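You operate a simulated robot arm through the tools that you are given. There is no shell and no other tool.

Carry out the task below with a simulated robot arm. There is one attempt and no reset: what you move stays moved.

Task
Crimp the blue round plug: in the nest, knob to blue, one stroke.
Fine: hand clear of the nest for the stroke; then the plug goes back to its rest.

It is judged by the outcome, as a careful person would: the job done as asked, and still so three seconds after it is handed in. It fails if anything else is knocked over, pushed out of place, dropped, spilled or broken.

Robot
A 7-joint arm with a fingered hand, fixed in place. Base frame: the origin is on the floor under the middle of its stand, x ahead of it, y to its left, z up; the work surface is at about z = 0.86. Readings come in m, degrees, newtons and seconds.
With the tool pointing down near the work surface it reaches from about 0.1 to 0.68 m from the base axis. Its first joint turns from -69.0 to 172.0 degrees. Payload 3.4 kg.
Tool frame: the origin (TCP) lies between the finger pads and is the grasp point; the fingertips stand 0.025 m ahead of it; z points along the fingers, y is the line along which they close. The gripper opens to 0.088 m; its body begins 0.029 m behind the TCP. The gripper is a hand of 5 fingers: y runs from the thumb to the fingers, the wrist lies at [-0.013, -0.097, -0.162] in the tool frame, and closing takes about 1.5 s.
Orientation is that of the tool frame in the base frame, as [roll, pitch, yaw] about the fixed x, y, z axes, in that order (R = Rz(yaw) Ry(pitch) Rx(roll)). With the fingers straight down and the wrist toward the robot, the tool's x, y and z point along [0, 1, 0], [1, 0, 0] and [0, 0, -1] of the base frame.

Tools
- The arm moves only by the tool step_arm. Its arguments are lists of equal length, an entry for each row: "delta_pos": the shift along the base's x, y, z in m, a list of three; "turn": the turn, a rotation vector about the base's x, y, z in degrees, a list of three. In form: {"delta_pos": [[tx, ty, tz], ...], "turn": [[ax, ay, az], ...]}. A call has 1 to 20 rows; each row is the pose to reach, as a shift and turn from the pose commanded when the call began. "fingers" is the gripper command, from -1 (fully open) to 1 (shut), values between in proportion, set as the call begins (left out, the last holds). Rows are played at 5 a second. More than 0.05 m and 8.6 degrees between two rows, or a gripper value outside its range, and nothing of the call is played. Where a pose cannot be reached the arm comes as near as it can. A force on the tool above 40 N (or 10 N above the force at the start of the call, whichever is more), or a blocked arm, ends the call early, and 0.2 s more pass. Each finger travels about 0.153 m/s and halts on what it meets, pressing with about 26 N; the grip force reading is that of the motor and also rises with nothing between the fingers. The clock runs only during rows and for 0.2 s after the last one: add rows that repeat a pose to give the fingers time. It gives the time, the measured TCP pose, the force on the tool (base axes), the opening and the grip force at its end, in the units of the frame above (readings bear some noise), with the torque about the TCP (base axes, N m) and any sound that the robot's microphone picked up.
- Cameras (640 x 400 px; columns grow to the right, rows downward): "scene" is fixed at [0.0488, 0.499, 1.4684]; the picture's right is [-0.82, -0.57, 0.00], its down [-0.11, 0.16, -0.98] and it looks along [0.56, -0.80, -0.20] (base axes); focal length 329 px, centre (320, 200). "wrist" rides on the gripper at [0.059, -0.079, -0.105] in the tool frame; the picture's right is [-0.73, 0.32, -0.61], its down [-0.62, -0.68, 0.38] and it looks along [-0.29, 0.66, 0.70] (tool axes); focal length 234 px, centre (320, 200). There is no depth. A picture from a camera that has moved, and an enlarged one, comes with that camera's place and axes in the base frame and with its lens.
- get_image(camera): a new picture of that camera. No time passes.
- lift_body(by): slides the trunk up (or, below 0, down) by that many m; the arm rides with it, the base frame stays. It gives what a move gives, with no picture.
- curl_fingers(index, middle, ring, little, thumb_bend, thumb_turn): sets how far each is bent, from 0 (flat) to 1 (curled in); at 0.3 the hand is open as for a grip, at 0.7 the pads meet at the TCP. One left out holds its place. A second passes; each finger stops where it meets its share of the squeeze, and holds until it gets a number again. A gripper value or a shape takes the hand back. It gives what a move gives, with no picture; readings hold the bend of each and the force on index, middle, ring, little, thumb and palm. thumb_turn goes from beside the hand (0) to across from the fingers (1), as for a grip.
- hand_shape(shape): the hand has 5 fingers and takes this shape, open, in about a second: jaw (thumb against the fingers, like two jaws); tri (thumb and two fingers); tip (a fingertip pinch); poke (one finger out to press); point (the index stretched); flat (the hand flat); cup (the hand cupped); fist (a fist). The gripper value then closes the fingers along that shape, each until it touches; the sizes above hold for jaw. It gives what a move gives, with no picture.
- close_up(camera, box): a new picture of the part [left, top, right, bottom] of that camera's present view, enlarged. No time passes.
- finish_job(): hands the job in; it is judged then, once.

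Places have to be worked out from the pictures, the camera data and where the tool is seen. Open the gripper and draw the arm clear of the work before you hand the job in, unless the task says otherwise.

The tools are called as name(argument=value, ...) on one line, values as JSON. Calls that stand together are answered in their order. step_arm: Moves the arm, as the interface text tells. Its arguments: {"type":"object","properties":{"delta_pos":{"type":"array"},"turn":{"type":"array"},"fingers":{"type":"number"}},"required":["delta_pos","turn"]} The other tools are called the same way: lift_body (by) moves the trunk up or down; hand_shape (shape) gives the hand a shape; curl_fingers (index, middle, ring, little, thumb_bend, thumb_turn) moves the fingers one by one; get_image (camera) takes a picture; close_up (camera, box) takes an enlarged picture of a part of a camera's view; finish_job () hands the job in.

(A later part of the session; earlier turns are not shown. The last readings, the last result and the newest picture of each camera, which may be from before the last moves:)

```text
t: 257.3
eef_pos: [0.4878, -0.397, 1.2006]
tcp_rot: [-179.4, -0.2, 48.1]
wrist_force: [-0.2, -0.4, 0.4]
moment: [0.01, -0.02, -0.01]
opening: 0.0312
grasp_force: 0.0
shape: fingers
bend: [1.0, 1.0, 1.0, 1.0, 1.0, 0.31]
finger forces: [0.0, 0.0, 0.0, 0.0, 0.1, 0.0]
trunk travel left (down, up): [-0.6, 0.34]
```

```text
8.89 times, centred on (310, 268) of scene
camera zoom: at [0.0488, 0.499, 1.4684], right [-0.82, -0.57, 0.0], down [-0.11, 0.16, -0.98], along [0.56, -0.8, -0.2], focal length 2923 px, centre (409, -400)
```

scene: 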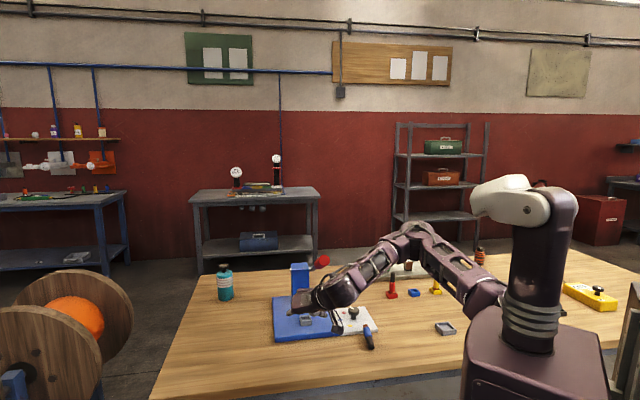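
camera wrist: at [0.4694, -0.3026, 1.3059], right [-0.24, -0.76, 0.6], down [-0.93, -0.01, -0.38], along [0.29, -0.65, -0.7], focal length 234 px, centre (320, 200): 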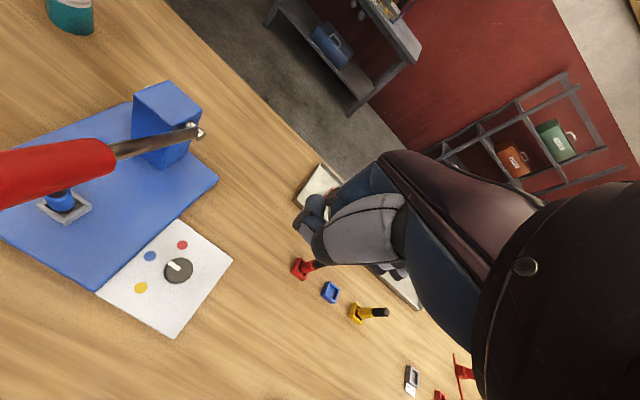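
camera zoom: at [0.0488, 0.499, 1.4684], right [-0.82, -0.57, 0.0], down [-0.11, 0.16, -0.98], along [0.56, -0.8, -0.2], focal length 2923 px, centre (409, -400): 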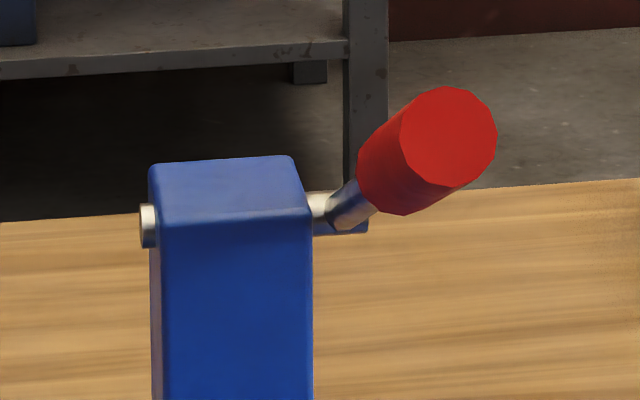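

The lever is now well determined: pivot at (0.7085, -0.3905, 0.989), handle end at (0.510, -0.184, 1.1385), angled up about 28°. The end is 12 cm in front of the nest, so I can press there well clear of it. I'll raise the trunk a little and move over the handle's end.

lift_body(by=0.1)

step_arm(delta_pos=[[-0.02, 0.03, -0.01], [-0.04, 0.065, -0.02], [-0.045, 0.105, -0.03], [-0.03, 0.14, -0.04], [-0.005, 0.17, -0.05], [0.018, 0.19, -0.06], [0.032, 0.2013, -0.07], [0.032, 0.2013, -0.07]], turn=[[0, 0, -1], [0, 0, -2], [0, 0, -3], [0, 0, -4], [0, 0, -4], [0, 0, -4], [0, 0, -4], [0, 0, -4]])

close_up(camera="scene", box=[250, 200, 410, 340])

get_image(camera="wrist")

```text
t: 258.7
eef_pos: [0.4883, -0.3964, 1.3007]
tcp_rot: [-179.4, -0.2, 48.0]
wrist_force: [0.1, 0.5, -0.1]
moment: [-0.03, 0.03, 0.0]
opening: 0.0315
grasp_force: 0.1
shape: fingers
bend: [1.0, 1.0, 1.0, 1.0, 1.0, 0.31]
finger forces: [0.0, 0.0, 0.1, 0.1, 0.0, 0.1]
trunk travel left (down, up): [-0.7, 0.24]
```

```text
t: 260.5
eef_pos: [0.5215, -0.1962, 1.2302]
tcp_rot: [-179.3, -0.2, 44.2]
wrist_force: [-0.3, 0.5, 0.7]
moment: [-0.02, 0.0, 0.02]
opening: 0.0313
grasp_force: 0.0
shape: fingers
bend: [1.0, 1.0, 1.0, 1.0, 1.0, 0.31]
finger forces: [0.0, 0.0, 0.0, 0.0, 0.0, 0.0]
out of reach, approached as far as the arm can: row 1, 2, 3
trunk travel left (down, up): [-0.7, 0.24]
```

```text
2.86 times, centred on (330, 270) of scene
camera zoom: at [0.0488, 0.499, 1.4684], right [-0.82, -0.57, 0.0], down [-0.11, 0.16, -0.98], along [0.56, -0.8, -0.2], focal length 940 px, centre (291, 0)
```

zoom: 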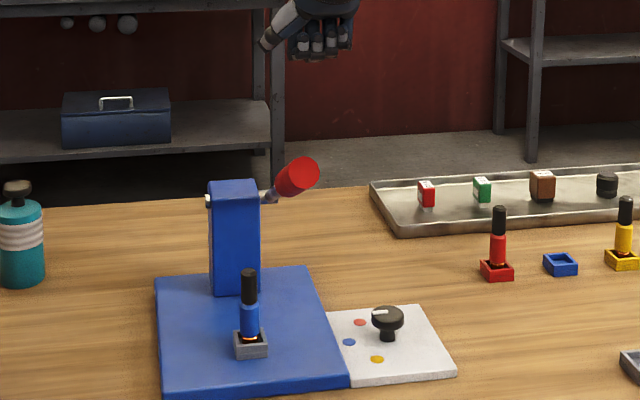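

```text
taken
camera wrist: at [0.508, -0.1006, 1.3358], right [-0.29, -0.74, 0.6], down [-0.92, 0.06, -0.38], along [0.25, -0.67, -0.7], focal length 234 px, centre (320, 200)
```

wrist: 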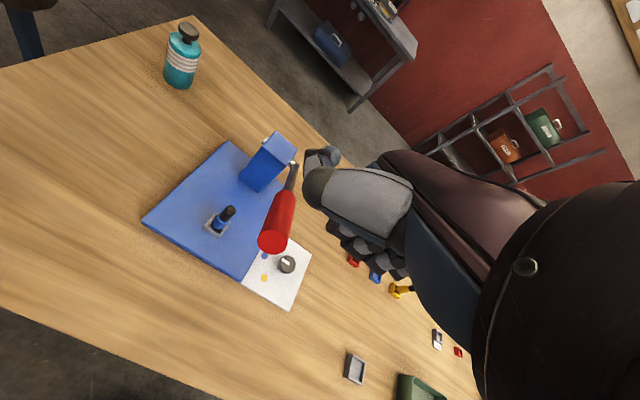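

The fist is directly above the handle's end. I'll shift 6 mm so two knuckles sit over it, and descend until just above the handle.

step_arm(delta_pos=[[0.004, 0.004, -0.02], [0.0043, 0.0042, -0.04], [0.0043, 0.0042, -0.06], [0.0043, 0.0042, -0.072], [0.0043, 0.0042, -0.08], [0.0043, 0.0042, -0.08]], turn=[[0, 0, 0], [0, 0, 0], [0, 0, 0], [0, 0, 0], [0, 0, 0], [0, 0, 0]])

close_up(camera="scene", box=[270, 220, 390, 330])

get_image(camera="wrist")

```text
t: 261.9
eef_pos: [0.5242, -0.1903, 1.151]
tcp_rot: [-179.4, -0.2, 44.0]
wrist_force: [1.0, -0.1, -0.6]
moment: [-0.02, -0.05, -0.03]
opening: 0.0317
grasp_force: 0.0
shape: fingers
bend: [1.0, 1.0, 1.0, 1.0, 1.0, 0.31]
finger forces: [0.1, 0.0, 0.0, 0.1, 0.1, 0.0]
trunk travel left (down, up): [-0.7, 0.24]
```

```text
3.64 times, centred on (330, 275) of scene
camera zoom: at [0.0488, 0.499, 1.4684], right [-0.82, -0.57, 0.0], down [-0.11, 0.16, -0.98], along [0.56, -0.8, -0.2], focal length 1196 px, centre (284, -73)
```

zoom: 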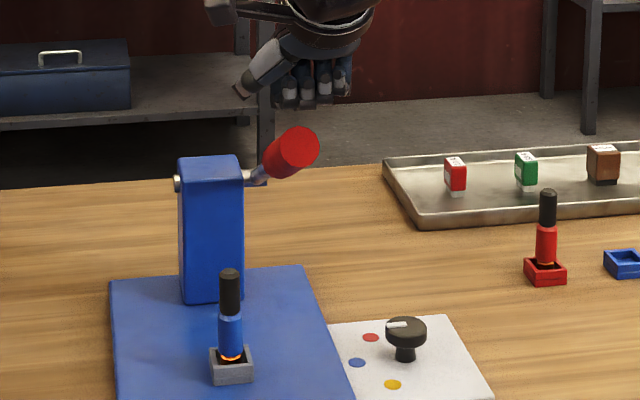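

```text
taken
camera wrist: at [0.5126, -0.0957, 1.2556], right [-0.29, -0.74, 0.6], down [-0.92, 0.06, -0.38], along [0.25, -0.67, -0.7], focal length 234 px, centre (320, 200)
```

wrist: 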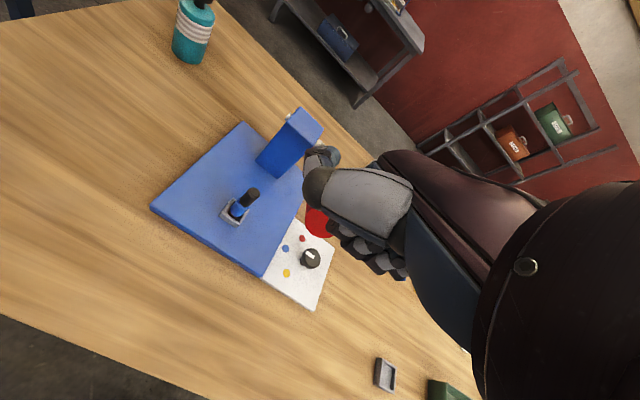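

There's about 1.5 cm between knuckles and handle. I'll come down in small steps until they touch.

step_arm(delta_pos=[[0, 0, -0.006], [0, 0, -0.012], [0, 0, -0.018], [0, 0, -0.018]], turn=[[0, 0, 0], [0, 0, 0], [0, 0, 0], [0, 0, 0]])

close_up(camera="scene", box=[280, 230, 360, 300])

close_up(camera="wrist", box=[230, 130, 410, 290])

```text
t: 262.9
eef_pos: [0.5245, -0.1919, 1.1316]
tcp_rot: [-179.4, -0.1, 44.1]
wrist_force: [-1.0, 0.2, -0.2]
moment: [0.0, 0.01, 0.02]
opening: 0.0313
grasp_force: 0.0
shape: fingers
bend: [1.0, 1.0, 1.0, 1.0, 1.0, 0.31]
finger forces: [0.1, 0.0, 0.0, 0.0, 0.0, 0.0]
trunk travel left (down, up): [-0.7, 0.24]
```

```text
5.71 times, centred on (320, 265) of scene
camera zoom: at [0.0488, 0.499, 1.4684], right [-0.82, -0.57, 0.0], down [-0.11, 0.16, -0.98], along [0.56, -0.8, -0.2], focal length 1879 px, centre (320, -171)
```

zoom: 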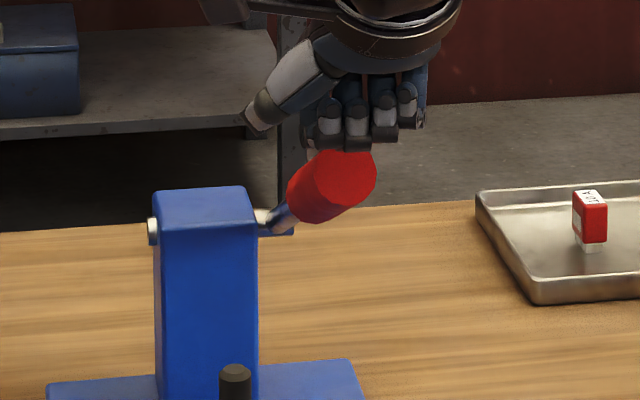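

```text
2.50 times, centred on (320, 210) of wrist
camera zoom: at [0.5125, -0.096, 1.2381], right [-0.29, -0.74, 0.6], down [-0.92, 0.06, -0.38], along [0.25, -0.67, -0.7], focal length 585 px, centre (320, 175)
```

zoom: 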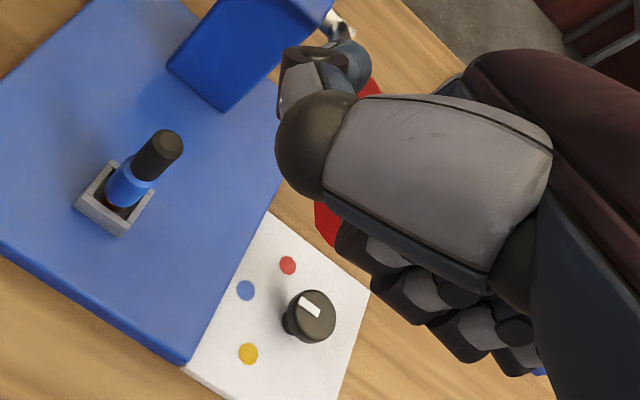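

The knuckles are right over the handle. I'll press straight down now in small increments and watch the lever and force.

step_arm(delta_pos=[[0, 0, -0.006], [0, 0, -0.012], [0, 0, -0.018], [0, 0, -0.024], [0, 0, -0.024]], turn=[[0, 0, 0], [0, 0, 0], [0, 0, 0], [0, 0, 0], [0, 0, 0]])

close_up(camera="scene", box=[270, 230, 370, 320])

close_up(camera="wrist", box=[200, 100, 410, 290])

```text
t: 264.1
eef_pos: [0.5234, -0.1888, 1.1106]
tcp_rot: [-179.7, -0.1, 44.2]
wrist_force: [-5.3, 6.4, 4.3]
moment: [-0.14, -0.08, -0.11]
opening: 0.0314
grasp_force: 4.7
shape: fingers
bend: [1.0, 1.0, 1.0, 1.0, 1.0, 0.31]
finger forces: [0.0, 9.2, 0.2, 0.0, 0.0, 0.0]
trunk travel left (down, up): [-0.7, 0.24]
```

```text
4.44 times, centred on (320, 275) of scene
camera zoom: at [0.0488, 0.499, 1.4684], right [-0.82, -0.57, 0.0], down [-0.11, 0.16, -0.98], along [0.56, -0.8, -0.2], focal length 1462 px, centre (320, -133)
```

zoom: 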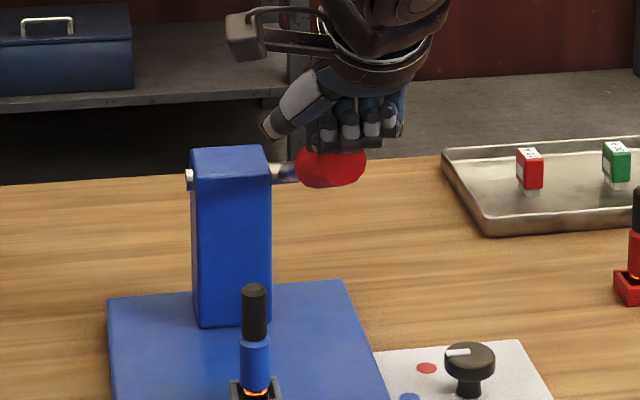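

```text
2.11 times, centred on (305, 195) of wrist
camera zoom: at [0.5098, -0.0936, 1.2153], right [-0.29, -0.74, 0.6], down [-0.92, 0.06, -0.38], along [0.25, -0.67, -0.7], focal length 493 px, centre (352, 210)
```

zoom: 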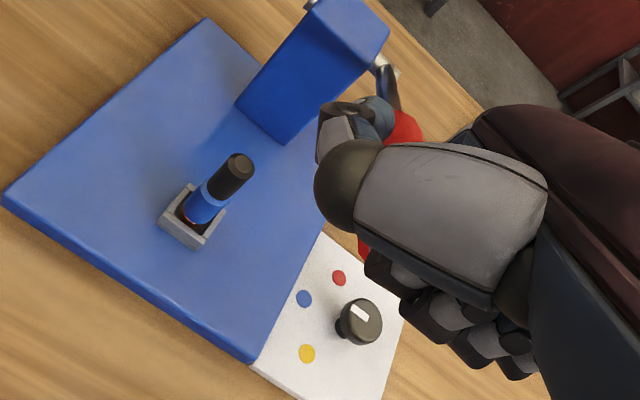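

The knuckles are catching the end face of the handle: the push is forward and the lever has only dipped a little. I'll rise, move 2 cm along the handle toward the pivot, and press again.

step_arm(delta_pos=[[0, 0, 0.015], [0, 0, 0.035], [0.0065, -0.0072, 0.045], [0.013, -0.0145, 0.045], [0.013, -0.0145, 0.035], [0.013, -0.0145, 0.028], [0.013, -0.0145, 0.028]], turn=[[0, 0, 0], [0, 0, 0], [0, 0, 0], [0, 0, 0], [0, 0, 0], [0, 0, 0], [0, 0, 0]])

close_up(camera="scene", box=[270, 230, 370, 320])

close_up(camera="wrist", box=[200, 100, 410, 290])

```text
t: 265.7
eef_pos: [0.5381, -0.2055, 1.1358]
tcp_rot: [-179.5, -0.2, 44.0]
wrist_force: [0.4, 0.7, 0.3]
moment: [-0.04, -0.01, 0.01]
opening: 0.0315
grasp_force: 0.1
shape: fingers
bend: [1.0, 1.0, 1.0, 1.0, 1.0, 0.31]
finger forces: [0.1, 0.0, 0.0, 0.0, 0.0, 0.0]
trunk travel left (down, up): [-0.7, 0.24]
```

```text
4.44 times, centred on (320, 275) of scene
camera zoom: at [0.0488, 0.499, 1.4684], right [-0.82, -0.57, 0.0], down [-0.11, 0.16, -0.98], along [0.56, -0.8, -0.2], focal length 1462 px, centre (320, -133)
```

zoom: 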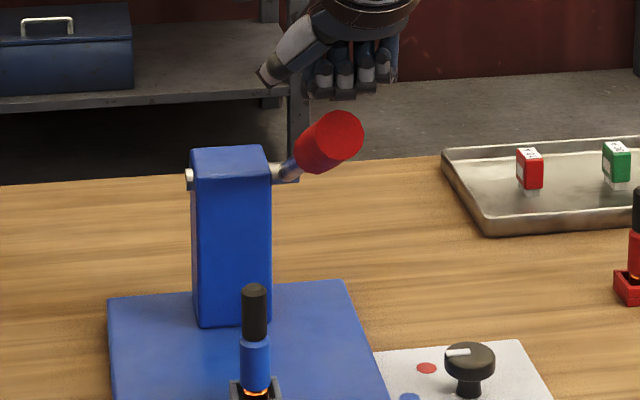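

```text
2.11 times, centred on (305, 195) of wrist
camera zoom: at [0.5251, -0.1104, 1.2418], right [-0.29, -0.74, 0.6], down [-0.92, 0.06, -0.38], along [0.25, -0.67, -0.7], focal length 493 px, centre (352, 210)
```

zoom: 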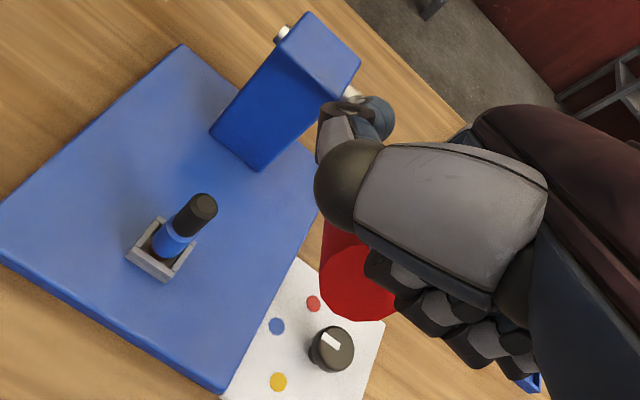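

The lever sprang back up by itself when I let go, so it's spring-loaded. The knuckles are now properly on top of the handle, so I'll press down in one continuous stroke, with the hand 8–9 cm clear of the nest.

step_arm(delta_pos=[[0, 0, -0.01], [0, 0, -0.02], [0, 0, -0.03], [0, 0, -0.04], [0, 0, -0.05], [0, 0, -0.06], [0, 0, -0.07], [0, 0, -0.08], [0, 0, -0.09], [0, 0, -0.1], [0, 0, -0.11], [0, 0, -0.12], [0, 0, -0.13], [0, 0, -0.14], [0, 0, -0.15], [0, 0, -0.16], [0, 0, -0.17], [0, 0, -0.18], [0, 0, -0.19], [0, 0, -0.19]], turn=[[0, 0, 0], [0, 0, 0], [0, 0, 0], [0, 0, 0], [0, 0, 0], [0, 0, 0], [0, 0, 0], [0, 0, 0], [0, 0, 0], [0, 0, 0], [0, 0, 0], [0, 0, 0], [0, 0, 0], [0, 0, 0], [0, 0, 0], [0, 0, 0], [0, 0, 0], [0, 0, 0], [0, 0, 0], [0, 0, 0]])

close_up(camera="scene", box=[260, 230, 380, 340])

get_image(camera="wrist")

```text
t: 269.0
eef_pos: [0.5411, -0.2057, 0.9898]
tcp_rot: [179.3, -1.2, 44.1]
wrist_force: [-5.4, -1.8, 21.6]
moment: [-0.41, -0.07, -0.1]
opening: 0.0313
grasp_force: 11.2
shape: fingers
bend: [1.0, 1.0, 1.0, 1.0, 1.0, 0.31]
finger forces: [0.0, 21.5, 0.0, 0.0, 0.1, 0.1]
trunk travel left (down, up): [-0.7, 0.24]
stopped in row 16: the force on the tool passed its limit at 49 N (the readings are from after the stop); the commanded pose is now the measured one
```

```text
3.64 times, centred on (320, 285) of scene
camera zoom: at [0.0488, 0.499, 1.4684], right [-0.82, -0.57, 0.0], down [-0.11, 0.16, -0.98], along [0.56, -0.8, -0.2], focal length 1196 px, centre (320, -109)
```

zoom: 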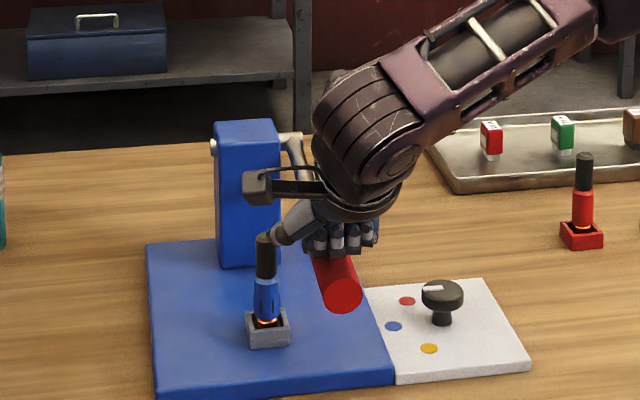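

```text
taken
camera wrist: at [0.5259, -0.1103, 1.0954], right [-0.31, -0.74, 0.6], down [-0.91, 0.06, -0.4], along [0.26, -0.67, -0.69], focal length 234 px, centre (320, 200)
```

wrist: 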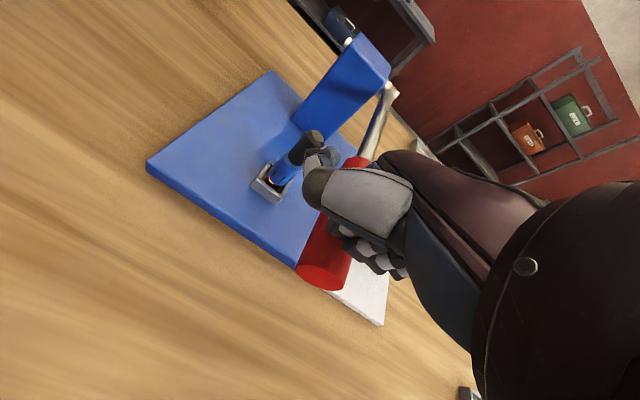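

The lever is down to about horizontal; the call stopped at 49 N. No click was reported, so I'm not sure it's at the end of its travel. I'll keep pressing slowly from here, without letting it up.

step_arm(delta_pos=[[0, 0, -0.003], [0, 0, -0.006], [0, 0, -0.009], [0, 0, -0.012], [0, 0, -0.015], [0, 0, -0.018], [0, 0, -0.021]], turn=[[0, 0, 0], [0, 0, 0], [0, 0, 0], [0, 0, 0], [0, 0, 0], [0, 0, 0], [0, 0, 0]])

close_up(camera="scene", box=[260, 230, 380, 340])

```text
t: 269.6
eef_pos: [0.5447, -0.2048, 0.9904]
tcp_rot: [178.7, -1.6, 44.0]
wrist_force: [-4.6, 0.4, 20.3]
moment: [-0.4, -0.08, -0.04]
opening: 0.0312
grasp_force: 9.9
shape: fingers
bend: [1.0, 1.0, 1.0, 1.0, 1.0, 0.31]
finger forces: [0.1, 19.3, 0.0, 0.1, 0.0, 0.0]
trunk travel left (down, up): [-0.7, 0.24]
stopped in row 2: the force on the tool passed its limit at 44 N (the readings are from after the stop); the commanded pose is now the measured one
```

```text
3.64 times, centred on (320, 285) of scene
camera zoom: at [0.0488, 0.499, 1.4684], right [-0.82, -0.57, 0.0], down [-0.11, 0.16, -0.98], along [0.56, -0.8, -0.2], focal length 1196 px, centre (320, -109)
```

zoom: 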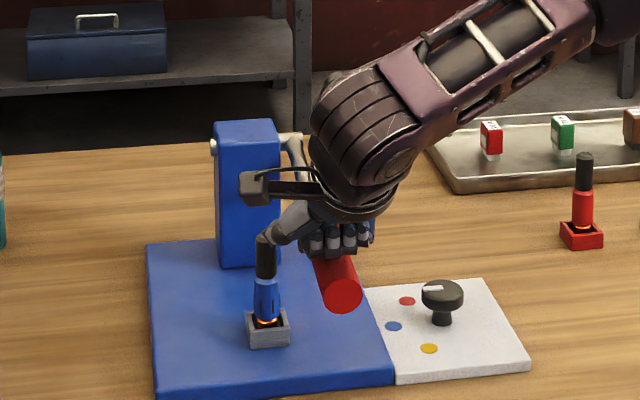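

It didn't move any further, so that's the hard stop: the stroke is complete. I'll rise straight up so the lever returns under control, then move away.

step_arm(delta_pos=[[0, 0, 0.012], [0, 0, 0.024], [0, 0, 0.036], [0, 0, 0.048], [0, 0, 0.06], [0, 0, 0.072], [0, 0, 0.084], [0, 0, 0.096], [0, 0, 0.108], [0, 0, 0.12], [0, 0, 0.135], [0, 0, 0.15], [0, 0, 0.17], [0, 0, 0.2], [0, 0, 0.22], [0, 0, 0.22]], turn=[[0, 0, 0], [0, 0, 0], [0, 0, 0], [0, 0, 0], [0, 0, 0], [0, 0, 0], [0, 0, 0], [0, 0, 0], [0, 0, 0], [0, 0, 0], [0, 0, 0], [0, 0, 0], [0, 0, 0], [0, 0, 0], [0, 0, 0], [0, 0, 0]])

close_up(camera="scene", box=[250, 210, 390, 340])

close_up(camera="scene", box=[290, 270, 330, 330])

```text
t: 273.0
eef_pos: [0.5442, -0.2072, 1.2062]
tcp_rot: [179.2, -1.2, 44.0]
wrist_force: [0.1, 0.9, -0.2]
moment: [-0.01, 0.0, -0.01]
opening: 0.0315
grasp_force: 0.1
shape: fingers
bend: [1.0, 1.0, 1.0, 1.0, 1.0, 0.31]
finger forces: [0.0, 0.0, 0.1, 0.1, 0.0, 0.0]
trunk travel left (down, up): [-0.7, 0.24]
```

```text
3.08 times, centred on (320, 275) of scene
camera zoom: at [0.0488, 0.499, 1.4684], right [-0.82, -0.57, 0.0], down [-0.11, 0.16, -0.98], along [0.56, -0.8, -0.2], focal length 1012 px, centre (320, -31)
```

zoom: 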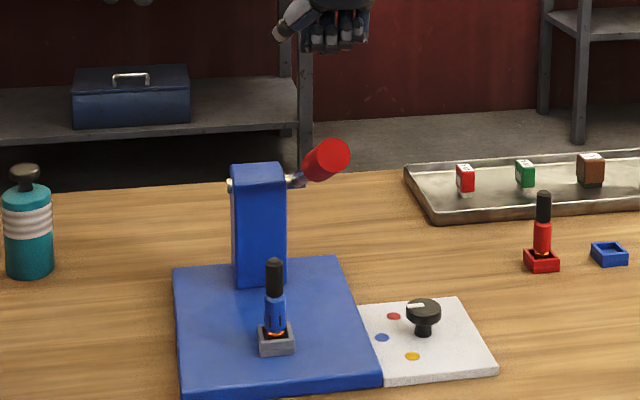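

```text
6.67 times, centred on (310, 300) of scene
camera zoom: at [0.0488, 0.499, 1.4684], right [-0.82, -0.57, 0.0], down [-0.11, 0.16, -0.98], along [0.56, -0.8, -0.2], focal length 2192 px, centre (387, -467)
```

zoom: 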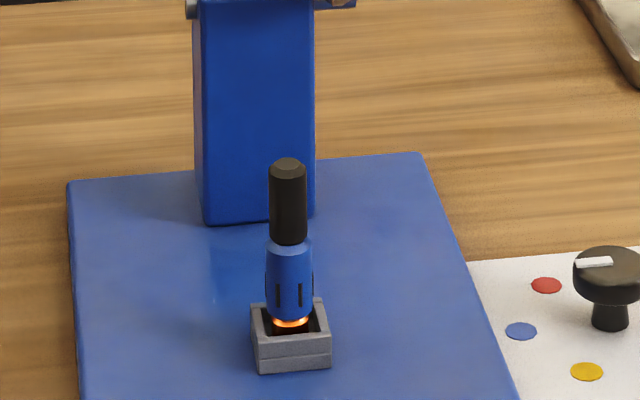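

The crimp marks are visible on the plug's blue body, the lever is back up, and the plug still stands in the nest. Now to return it: I'll move the hand away from the lever to the front, turn it, and lower the trunk to the earlier working height.

step_arm(delta_pos=[[-0.015, 0.015, 0.01], [-0.035, 0.025, 0.01], [-0.06, 0.025, 0.01], [-0.085, 0.015, 0.01], [-0.11, 0.005, 0.01], [-0.125, -0.01, 0.01], [-0.13, -0.025, 0.01], [-0.134, -0.04, 0.01], [-0.134, -0.055, 0.01], [-0.134, -0.059, 0.01], [-0.134, -0.059, 0.01]], turn=[[0, 0, 7], [0, 0, 14], [0, 0, 21], [0, 0, 28], [0, 0, 35], [0, 0, 42], [0, 0, 49], [0, 0, 56], [0, 0, 63], [0, 0, 70.5], [0, 0, 70.5]])

hand_shape(shape="tip")

lift_body(by=-0.1)

get_image(camera="scene")

```text
t: 275.4
eef_pos: [0.4099, -0.2656, 1.2172]
tcp_rot: [179.1, -1.3, 114.5]
wrist_force: [-0.1, 0.7, 0.1]
moment: [-0.01, 0.0, 0.0]
opening: 0.0316
grasp_force: 0.0
shape: fingers
bend: [1.0, 1.0, 1.0, 1.0, 1.0, 0.31]
finger forces: [0.0, 0.0, 0.1, 0.1, 0.0, 0.0]
trunk travel left (down, up): [-0.7, 0.24]
```

```text
t: 276.3
eef_pos: [0.4107, -0.2661, 1.2171]
tcp_rot: [179.2, -1.2, 114.4]
wrist_force: [-1.2, -0.1, -0.1]
moment: [0.01, -0.01, -0.02]
opening: 0.0877
grasp_force: 0.1
shape: tip
bend: [0.3, 0.98, 0.99, 0.99, 0.3, 0.97]
finger forces: [0.0, 0.0, 0.1, 0.0, 0.1, 0.0]
trunk travel left (down, up): [-0.7, 0.24]
```

```text
t: 277.6
eef_pos: [0.4094, -0.2668, 1.1168]
tcp_rot: [179.1, -1.2, 114.6]
wrist_force: [-0.1, -0.5, -0.4]
moment: [-0.01, 0.01, 0.0]
opening: 0.0879
grasp_force: 0.0
shape: tip
bend: [0.3, 0.98, 0.99, 0.99, 0.3, 0.97]
finger forces: [0.0, 0.0, 0.0, 0.0, 0.0, 0.1]
trunk travel left (down, up): [-0.6, 0.34]
```

```text
taken
```

scene: 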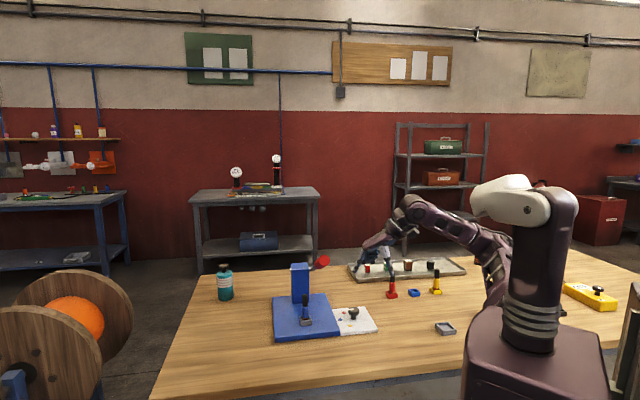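

The hand is back at the starting point in front with the pinch shape open. I'll follow the proven front path to a point just in front of the nest.

step_arm(delta_pos=[[-0.005, 0.015, -0.006], [-0.01, 0.03, -0.012], [-0.013, 0.05, -0.018], [-0.013, 0.07, -0.023], [-0.008, 0.09, -0.029], [0.0, 0.108, -0.035], [0.012, 0.123, -0.041], [0.027, 0.137, -0.047], [0.042, 0.147, -0.053], [0.058, 0.153, -0.059], [0.075, 0.153, -0.065], [0.09, 0.149, -0.07], [0.102, 0.145, -0.076], [0.112, 0.1435, -0.082], [0.112, 0.1435, -0.082]], turn=[[-3.3, -1.5, 0], [-6.6, -3.0, 0], [-10, -4.6, 0], [-13.3, -6.1, 0], [-16.6, -7.6, 0], [-19.9, -9.1, 0], [-23.3, -10.7, 0], [-26.6, -12.2, 0], [-29.9, -13.7, 0], [-33.2, -15.2, 0], [-36.5, -16.7, 0], [-39.9, -18.3, 0], [-43.2, -19.8, 0], [-46.5, -21.3, 0], [-46.5, -21.3, 0]])

step_arm(delta_pos=[[0.018, -0.009, -0.01], [0.037, -0.018, -0.02], [0.056, -0.028, -0.03], [0.0743, -0.0372, -0.038], [0.0743, -0.0372, -0.038]], turn=[[-3.1, -1.3, -1.1], [-6.2, -2.6, -2.2], [-9.4, -3.9, -3.4], [-12.5, -5.2, -4.5], [-12.5, -5.2, -4.5]])

get_image(camera="wrist")

close_up(camera="scene", box=[260, 240, 390, 345])

```text
t: 280.8
eef_pos: [0.5223, -0.121, 1.0345]
tcp_rot: [178.9, 49.8, 114.2]
wrist_force: [0.3, 0.8, 0.1]
moment: [-0.02, -0.01, -0.01]
opening: 0.0877
grasp_force: 0.0
shape: tip
bend: [0.3, 0.98, 0.99, 0.99, 0.3, 0.97]
finger forces: [0.1, 0.0, 0.0, 0.1, 0.1, 0.0]
trunk travel left (down, up): [-0.6, 0.34]
```

```text
t: 282.0
eef_pos: [0.5973, -0.1594, 0.997]
tcp_rot: [178.8, 63.3, 109.8]
wrist_force: [0.2, -0.7, -0.1]
moment: [0.01, 0.02, 0.01]
opening: 0.0876
grasp_force: 0.1
shape: tip
bend: [0.3, 0.98, 0.99, 0.99, 0.3, 0.97]
finger forces: [0.0, 0.0, 0.0, 0.0, 0.0, 0.0]
trunk travel left (down, up): [-0.6, 0.34]
```

```text
taken
camera wrist: at [0.4803, -0.0755, 0.9904], right [0.22, 0.32, 0.92], down [-0.42, -0.82, 0.38], along [0.88, -0.47, -0.05], focal length 234 px, centre (320, 200)
```

wrist: 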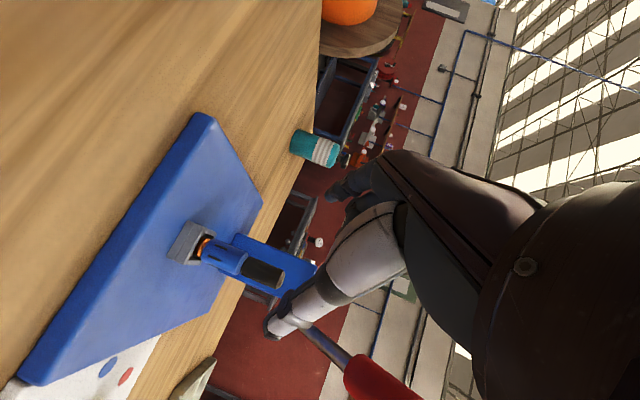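

```text
3.81 times, centred on (325, 292) of scene
camera zoom: at [0.0488, 0.499, 1.4684], right [-0.82, -0.57, 0.0], down [-0.11, 0.16, -0.98], along [0.56, -0.8, -0.2], focal length 1253 px, centre (301, -152)
```

zoom: 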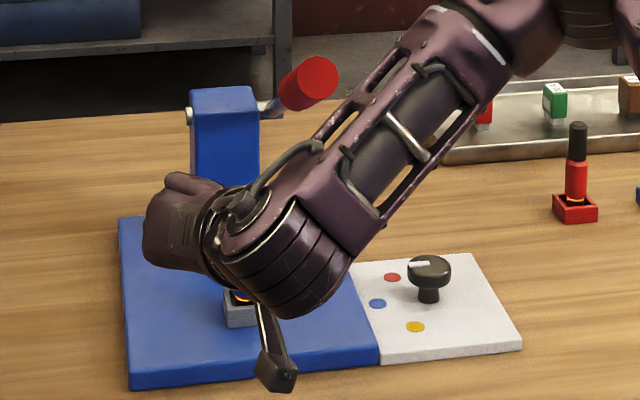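

I'm in the same place I left from. I'll correct a 1.6° roll difference and slide back in around the plug's top with the pinch open.

step_arm(delta_pos=[[0.005, -0.014, -0.004], [0.01, -0.028, -0.008], [0.016, -0.043, -0.012], [0.021, -0.057, -0.015], [0.0262, -0.0712, -0.0172], [0.0262, -0.0712, -0.0172]], turn=[[-0.1, 0.4, -0.4], [-0.2, 0.7, -0.7], [-0.2, 0.7, -0.7], [-0.2, 0.7, -0.7], [-0.2, 0.7, -0.7], [-0.2, 0.7, -0.7]])

close_up(camera="wrist", box=[150, 130, 350, 300])

close_up(camera="scene", box=[290, 285, 340, 330])

```text
t: 283.4
eef_pos: [0.6224, -0.2293, 0.9806]
tcp_rot: [-179.6, 63.2, 110.5]
wrist_force: [0.8, -0.8, -0.9]
moment: [-0.02, 0.0, -0.02]
opening: 0.0876
grasp_force: 0.0
shape: tip
bend: [0.3, 0.98, 0.99, 0.99, 0.3, 0.97]
finger forces: [0.0, 0.0, 0.0, 0.1, 0.1, 0.1]
trunk travel left (down, up): [-0.6, 0.34]
```

```text
2.35 times, centred on (250, 215) of wrist
camera zoom: at [0.5075, -0.1453, 0.9742], right [0.23, 0.32, 0.92], down [-0.43, -0.82, 0.39], along [0.87, -0.48, -0.06], focal length 551 px, centre (485, 165)
```

zoom: 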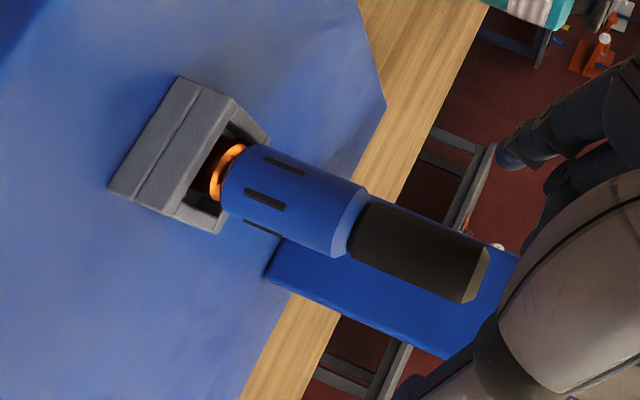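

```text
8.89 times, centred on (315, 308) of scene
camera zoom: at [0.0488, 0.499, 1.4684], right [-0.82, -0.57, 0.0], down [-0.11, 0.16, -0.98], along [0.56, -0.8, -0.2], focal length 2923 px, centre (364, -756)
```

zoom: 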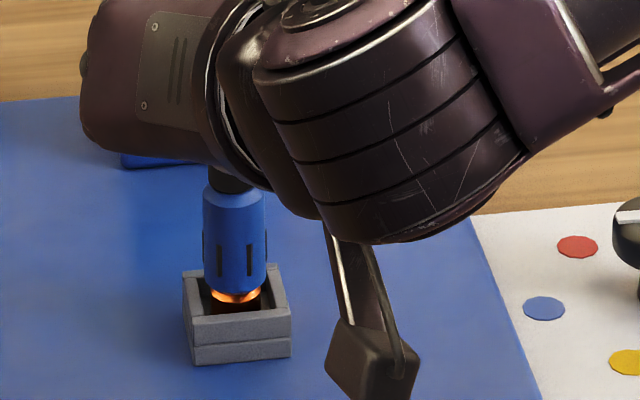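

The alignment matches the release position exactly, and the crimp slots show on the body. I'll close the pinch.

step_arm(delta_pos=[[0, 0, 0], [0, 0, 0], [0, 0, 0], [0, 0, 0], [0, 0, 0]], turn=[[0, 0, 0], [0, 0, 0], [0, 0, 0], [0, 0, 0], [0, 0, 0]], fingers=0.5)

step_arm(delta_pos=[[0, 0, 0], [0, 0, 0], [0, 0, 0], [0, 0, 0], [0, 0, 0]], turn=[[0, 0, 0], [0, 0, 0], [0, 0, 0], [0, 0, 0], [0, 0, 0]], fingers=1)

close_up(camera="wrist", box=[150, 130, 350, 300])

close_up(camera="scene", box=[290, 285, 340, 330])

```text
t: 284.6
eef_pos: [0.6218, -0.2296, 0.9801]
tcp_rot: [-179.5, 63.4, 110.6]
wrist_force: [0.2, 0.5, -0.5]
moment: [0.0, 0.02, 0.0]
opening: 0.0226
grasp_force: 0.0
shape: tip
bend: [0.73, 0.98, 0.99, 0.99, 0.74, 1.0]
finger forces: [0.0, 0.0, 0.0, 0.1, 0.0, 0.0]
trunk travel left (down, up): [-0.6, 0.34]
```

```text
t: 285.8
eef_pos: [0.6223, -0.2304, 0.9789]
tcp_rot: [-179.7, 63.3, 110.4]
wrist_force: [0.0, -0.4, -0.2]
moment: [0.03, -0.04, 0.01]
opening: 0.0163
grasp_force: 26.3
shape: tip
bend: [0.72, 1.0, 1.0, 1.0, 0.75, 1.0]
finger forces: [23.3, 0.0, 0.0, 0.0, 23.2, 0.0]
trunk travel left (down, up): [-0.6, 0.34]
```

```text
2.35 times, centred on (250, 215) of wrist
camera zoom: at [0.5075, -0.1455, 0.9741], right [0.23, 0.31, 0.92], down [-0.43, -0.82, 0.39], along [0.87, -0.48, -0.06], focal length 551 px, centre (485, 165)
```

zoom: 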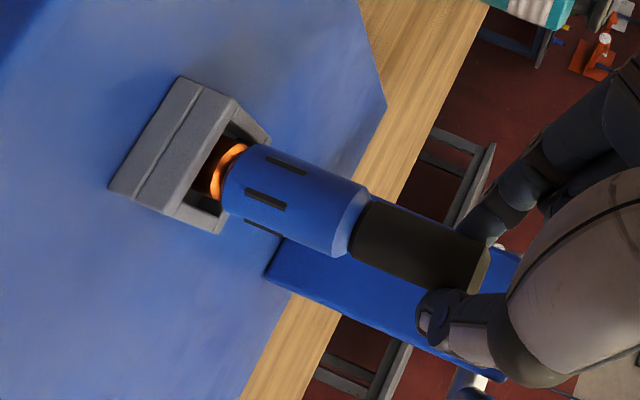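

```text
8.89 times, centred on (315, 308) of scene
camera zoom: at [0.0488, 0.499, 1.4684], right [-0.82, -0.57, 0.0], down [-0.11, 0.16, -0.98], along [0.56, -0.8, -0.2], focal length 2923 px, centre (364, -756)
```

zoom: 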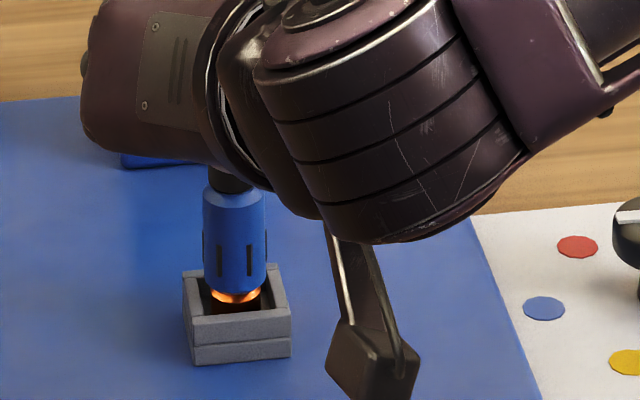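

A clean pinch, 23 N per side. I'll lift straight up 24 mm, then back out along the front.

step_arm(delta_pos=[[0, 0, 0.006], [0, 0, 0.012], [0, 0, 0.018], [0, 0, 0.024], [0, 0, 0.024]], turn=[[0, 0, 0], [0, 0, 0], [0, 0, 0], [0, 0, 0], [0, 0, 0]])

close_up(camera="scene", box=[280, 260, 350, 330])

step_arm(delta_pos=[[-0.01, 0.011, 0.001], [-0.02, 0.022, 0.002], [-0.028, 0.033, 0.003], [-0.036, 0.048, 0.008], [-0.044, 0.064, 0.015], [-0.05, 0.08, 0.025], [-0.055, 0.092, 0.033], [-0.055, 0.092, 0.036], [-0.055, 0.092, 0.036]], turn=[[0, 0, 0], [0, 0, 0], [0, 0, 0], [0, 0, 1], [0, 0, 2], [0, 0, 3], [0, 0, 4], [0, 0, 4.5], [0, 0, 4.5]])

close_up(camera="scene", box=[260, 240, 390, 345])

```text
t: 287.0
eef_pos: [0.6229, -0.2314, 1.0039]
tcp_rot: [-179.7, 63.3, 110.3]
wrist_force: [0.1, -0.1, -1.2]
moment: [-0.03, 0.04, -0.01]
opening: 0.0162
grasp_force: 26.1
shape: tip
bend: [0.72, 1.0, 1.0, 1.0, 0.75, 1.0]
finger forces: [23.3, 0.1, 0.0, 0.1, 23.3, 0.1]
trunk travel left (down, up): [-0.6, 0.34]
```

```text
5.71 times, centred on (315, 295) of scene
camera zoom: at [0.0488, 0.499, 1.4684], right [-0.82, -0.57, 0.0], down [-0.11, 0.16, -0.98], along [0.56, -0.8, -0.2], focal length 1879 px, centre (349, -343)
```

zoom: 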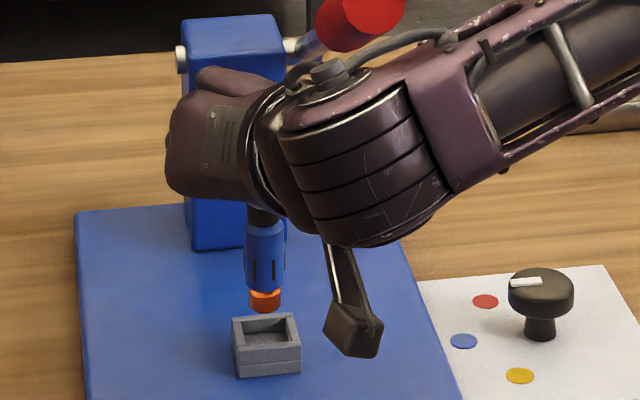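

```text
t: 289.0
eef_pos: [0.5672, -0.1379, 1.04]
tcp_rot: [-179.5, 63.3, 115.0]
wrist_force: [1.3, 0.3, -1.6]
moment: [0.03, -0.03, 0.01]
opening: 0.0166
grasp_force: 26.1
shape: tip
bend: [0.72, 1.0, 1.0, 1.0, 0.75, 1.0]
finger forces: [23.2, 0.0, 0.1, 0.1, 23.3, 0.0]
trunk travel left (down, up): [-0.6, 0.34]
```

```text
3.81 times, centred on (325, 292) of scene
camera zoom: at [0.0488, 0.499, 1.4684], right [-0.82, -0.57, 0.0], down [-0.11, 0.16, -0.98], along [0.56, -0.8, -0.2], focal length 1253 px, centre (301, -152)
```

zoom: 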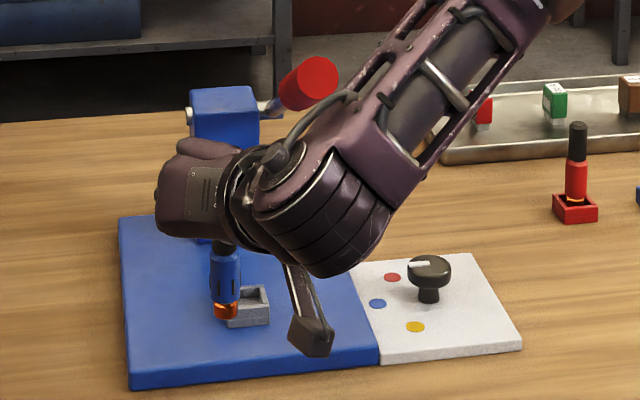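

The plug is out and the hand is in front of the press. As before, I'll lighten the pinch in tiny steps so the plug stays plumb while the hand returns to vertical.

step_arm(delta_pos=[[0, 0, 0]], turn=[[0, 0, 0]], fingers=0.665)

step_arm(delta_pos=[[0, 0, 0]], turn=[[0, 0, 0]], fingers=0.66)

close_up(camera="scene", box=[280, 260, 350, 330])

```text
t: 289.4
eef_pos: [0.5681, -0.1367, 1.041]
tcp_rot: [-179.7, 63.4, 114.8]
wrist_force: [-0.2, -0.6, -0.5]
moment: [0.01, 0.0, -0.01]
opening: 0.0163
grasp_force: 26.6
shape: tip
bend: [0.72, 1.0, 1.0, 1.0, 0.75, 1.0]
finger forces: [23.3, 0.0, 0.1, 0.0, 23.3, 0.1]
trunk travel left (down, up): [-0.6, 0.34]
```

```text
t: 289.8
eef_pos: [0.5683, -0.1394, 1.0392]
tcp_rot: [-179.5, 63.3, 115.2]
wrist_force: [0.4, -0.1, -0.2]
moment: [-0.01, 0.0, 0.01]
opening: 0.0163
grasp_force: 25.7
shape: tip
bend: [0.72, 1.0, 1.0, 1.0, 0.75, 1.0]
finger forces: [23.3, 0.0, 0.0, 0.1, 23.3, 0.0]
trunk travel left (down, up): [-0.6, 0.34]
```

```text
5.71 times, centred on (315, 295) of scene
camera zoom: at [0.0488, 0.499, 1.4684], right [-0.82, -0.57, 0.0], down [-0.11, 0.16, -0.98], along [0.56, -0.8, -0.2], focal length 1879 px, centre (349, -343)
```

zoom: 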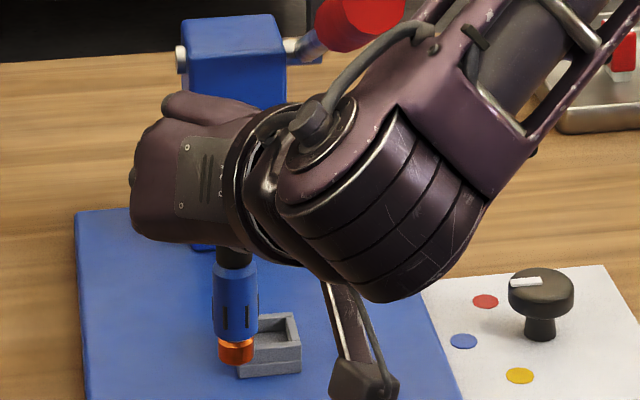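

Still firm at 0.66. One step lighter, checking the force.

step_arm(delta_pos=[[0, 0, 0]], turn=[[0, 0, 0]], fingers=0.655)

```text
t: 290.2
eef_pos: [0.5678, -0.138, 1.0401]
tcp_rot: [-179.3, 63.4, 115.2]
wrist_force: [0.0, -0.4, -1.4]
moment: [0.03, -0.02, 0.0]
opening: 0.0166
grasp_force: 25.6
shape: tip
bend: [0.72, 1.0, 1.0, 1.0, 0.75, 1.0]
finger forces: [23.3, 0.0, 0.0, 0.0, 23.3, 0.1]
trunk travel left (down, up): [-0.6, 0.34]
```

step_arm(delta_pos=[[0, 0, 0]], turn=[[0, 0, 0]], fingers=0.65)

```text
t: 290.6
eef_pos: [0.5671, -0.1384, 1.0399]
tcp_rot: [-179.6, 63.3, 115.0]
wrist_force: [0.0, -0.6, -0.9]
moment: [0.05, -0.01, -0.02]
opening: 0.0159
grasp_force: 0.1
shape: tip
bend: [0.72, 0.98, 0.99, 0.99, 0.73, 1.0]
finger forces: [1.3, 0.0, 0.0, 0.0, 1.2, 0.0]
trunk travel left (down, up): [-0.6, 0.34]
```

Now a light, steady hold of 1.3 N. I'll go slowly back around the front while bringing the hand upright, the plug hanging free.

step_arm(delta_pos=[[-0.01, 0.003, 0], [-0.021, 0.007, 0], [-0.033, 0.011, 0], [-0.045, 0.0147, 0], [-0.057, 0.019, 0.002], [-0.07, 0.024, 0.004], [-0.083, 0.028, 0.006], [-0.096, 0.029, 0.008], [-0.109, 0.026, 0.01], [-0.122, 0.018, 0.012], [-0.133, 0.01, 0.014], [-0.143, 0.001, 0.016], [-0.152, -0.009, 0.018], [-0.16, -0.021, 0.021], [-0.166, -0.036, 0.024], [-0.17, -0.052, 0.027], [-0.171, -0.069, 0.029], [-0.168, -0.086, 0.03], [-0.163, -0.104, 0.03], [-0.157, -0.1286, 0.03]], turn=[[2.7, 1.3, 0], [5.4, 2.5, 0], [8.2, 3.8, 0], [10.9, 5.1, 0], [13.6, 6.3, 0], [16.3, 7.6, 0], [19, 8.9, 0], [21.8, 10.1, 0], [24.5, 11.4, 0], [27.2, 12.7, 0], [29.9, 13.9, 0], [32.6, 15.2, 0], [35.3, 16.5, 0], [38.1, 17.7, 0], [40.8, 19, 0], [43.5, 20.3, 0], [45.8, 21.3, 0], [48, 22.4, 0], [50.3, 23.5, 0], [52.6, 24.5, 0]])

close_up(camera="scene", box=[290, 240, 450, 350])

close_up(camera="wrist", box=[160, 160, 380, 350])

```text
t: 294.8
eef_pos: [0.412, -0.2679, 1.0699]
tcp_rot: [-179.6, 5.2, 115.1]
wrist_force: [0.6, 0.2, -1.1]
moment: [-0.04, 0.02, 0.01]
opening: 0.0161
grasp_force: 0.1
shape: tip
bend: [0.72, 0.98, 0.99, 0.99, 0.73, 1.0]
finger forces: [1.1, 0.0, 0.0, 0.0, 1.2, 0.0]
trunk travel left (down, up): [-0.6, 0.34]
```

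```text
3.64 times, centred on (370, 295) of scene
camera zoom: at [0.0488, 0.499, 1.4684], right [-0.82, -0.57, 0.0], down [-0.11, 0.16, -0.98], along [0.56, -0.8, -0.2], focal length 1196 px, centre (138, -146)
```

zoom: 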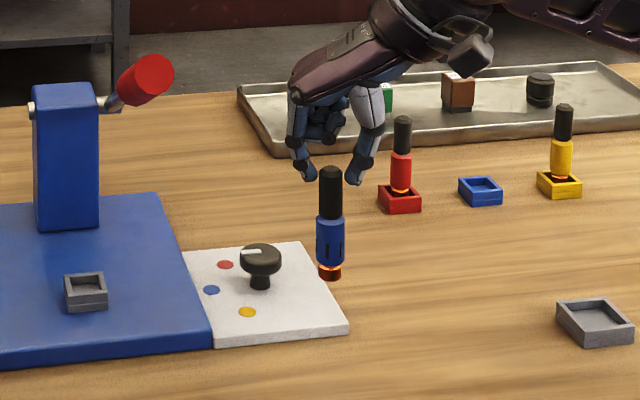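

```text
2.11 times, centred on (270, 255) of wrist
camera zoom: at [0.3113, -0.2403, 1.1697], right [0.58, -0.47, 0.67], down [-0.34, -0.88, -0.32], along [0.74, -0.04, -0.67], focal length 493 px, centre (425, 84)
```

zoom: 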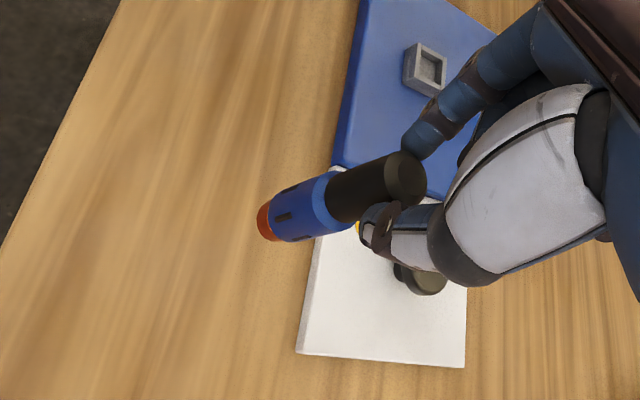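

The plug is hanging plumb beneath an upright hand. I'll firm the pinch and carry it to its blue rest.

step_arm(delta_pos=[[0, 0, 0], [0, 0, 0], [0, 0, 0]], turn=[[0, 0, 0], [0, 0, 0], [0, 0, 0]], fingers=1)

step_arm(delta_pos=[[-0.012, -0.035, 0], [-0.024, -0.07, 0], [-0.034, -0.105, 0], [-0.044, -0.14, 0], [-0.05, -0.175, 0], [-0.054, -0.21, 0], [-0.056, -0.245, 0], [-0.056, -0.28, 0], [-0.056, -0.28, 0]], turn=[[0, 0, -2], [0, 0, -4], [0, 0, -6], [0, 0, -8], [0, 0, -10], [0, 0, -12], [0, 0, -14], [0, 0, -16], [0, 0, -16]])

step_arm(delta_pos=[[0.005, -0.015, 0], [0.012, -0.03, 0], [0.02, -0.045, 0], [0.03, -0.06, 0], [0.04, -0.075, 0], [0.05, -0.09, 0], [0.06, -0.105, 0], [0.068, -0.118, 0], [0.068, -0.118, 0]], turn=[[0, 0, -7], [0, 0, -14], [0, 0, -21], [0, 0, -28], [0, 0, -35], [0, 0, -42], [0, 0, -49], [0, 0, -56], [0, 0, -56]])

close_up(camera="scene", box=[370, 220, 470, 310])

get_image(camera="wrist")

```text
t: 295.6
eef_pos: [0.4098, -0.2664, 1.0703]
tcp_rot: [-179.5, 5.3, 115.0]
wrist_force: [-0.3, 0.7, 0.5]
moment: [0.01, 0.0, -0.04]
opening: 0.0153
grasp_force: 26.6
shape: tip
bend: [0.72, 1.0, 1.0, 1.0, 0.74, 1.0]
finger forces: [23.4, 0.0, 0.0, 0.0, 23.3, 0.1]
trunk travel left (down, up): [-0.6, 0.34]
```

```text
t: 297.6
eef_pos: [0.3549, -0.5481, 1.0695]
tcp_rot: [-179.5, 5.2, 98.9]
wrist_force: [-0.5, 0.3, 0.6]
moment: [-0.04, -0.03, 0.0]
opening: 0.0156
grasp_force: 25.9
shape: tip
bend: [0.72, 1.0, 1.0, 1.0, 0.74, 1.0]
finger forces: [23.5, 0.0, 0.0, 0.1, 23.4, 0.0]
trunk travel left (down, up): [-0.6, 0.34]
```

```text
t: 299.6
eef_pos: [0.4222, -0.6675, 1.0692]
tcp_rot: [-179.5, 5.4, 42.9]
wrist_force: [0.3, -0.9, 0.5]
moment: [-0.04, -0.01, 0.03]
opening: 0.0155
grasp_force: 25.9
shape: tip
bend: [0.72, 1.0, 1.0, 1.0, 0.74, 1.0]
finger forces: [23.4, 0.0, 0.0, 0.0, 23.4, 0.0]
trunk travel left (down, up): [-0.6, 0.34]
```

```text
4.44 times, centred on (420, 265) of scene
camera zoom: at [0.0488, 0.499, 1.4684], right [-0.82, -0.57, 0.0], down [-0.11, 0.16, -0.98], along [0.56, -0.8, -0.2], focal length 1462 px, centre (-124, -89)
```

zoom: 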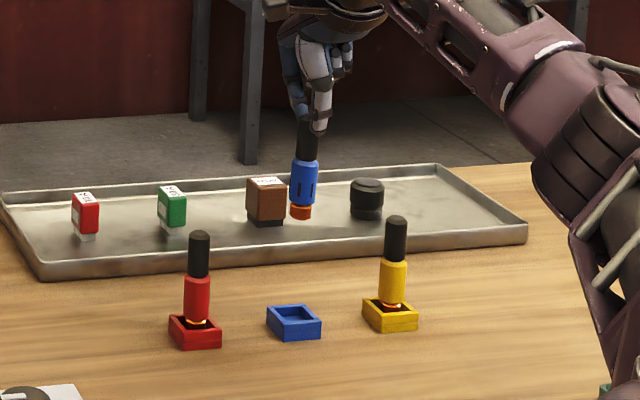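

```text
taken
camera wrist: at [0.4201, -0.5636, 1.1686], right [-0.27, -0.69, 0.67], down [-0.95, 0.06, -0.32], along [0.18, -0.72, -0.67], focal length 234 px, centre (320, 200)
```

wrist: 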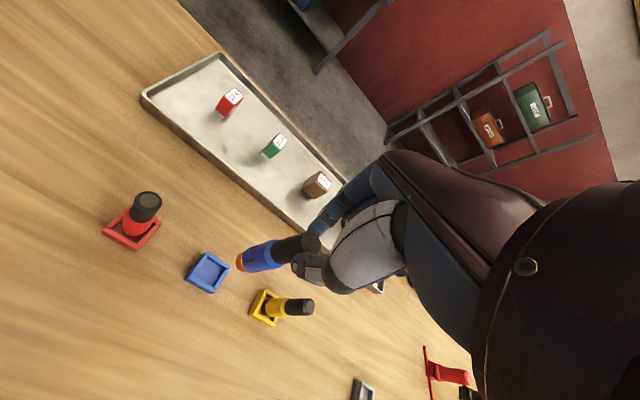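

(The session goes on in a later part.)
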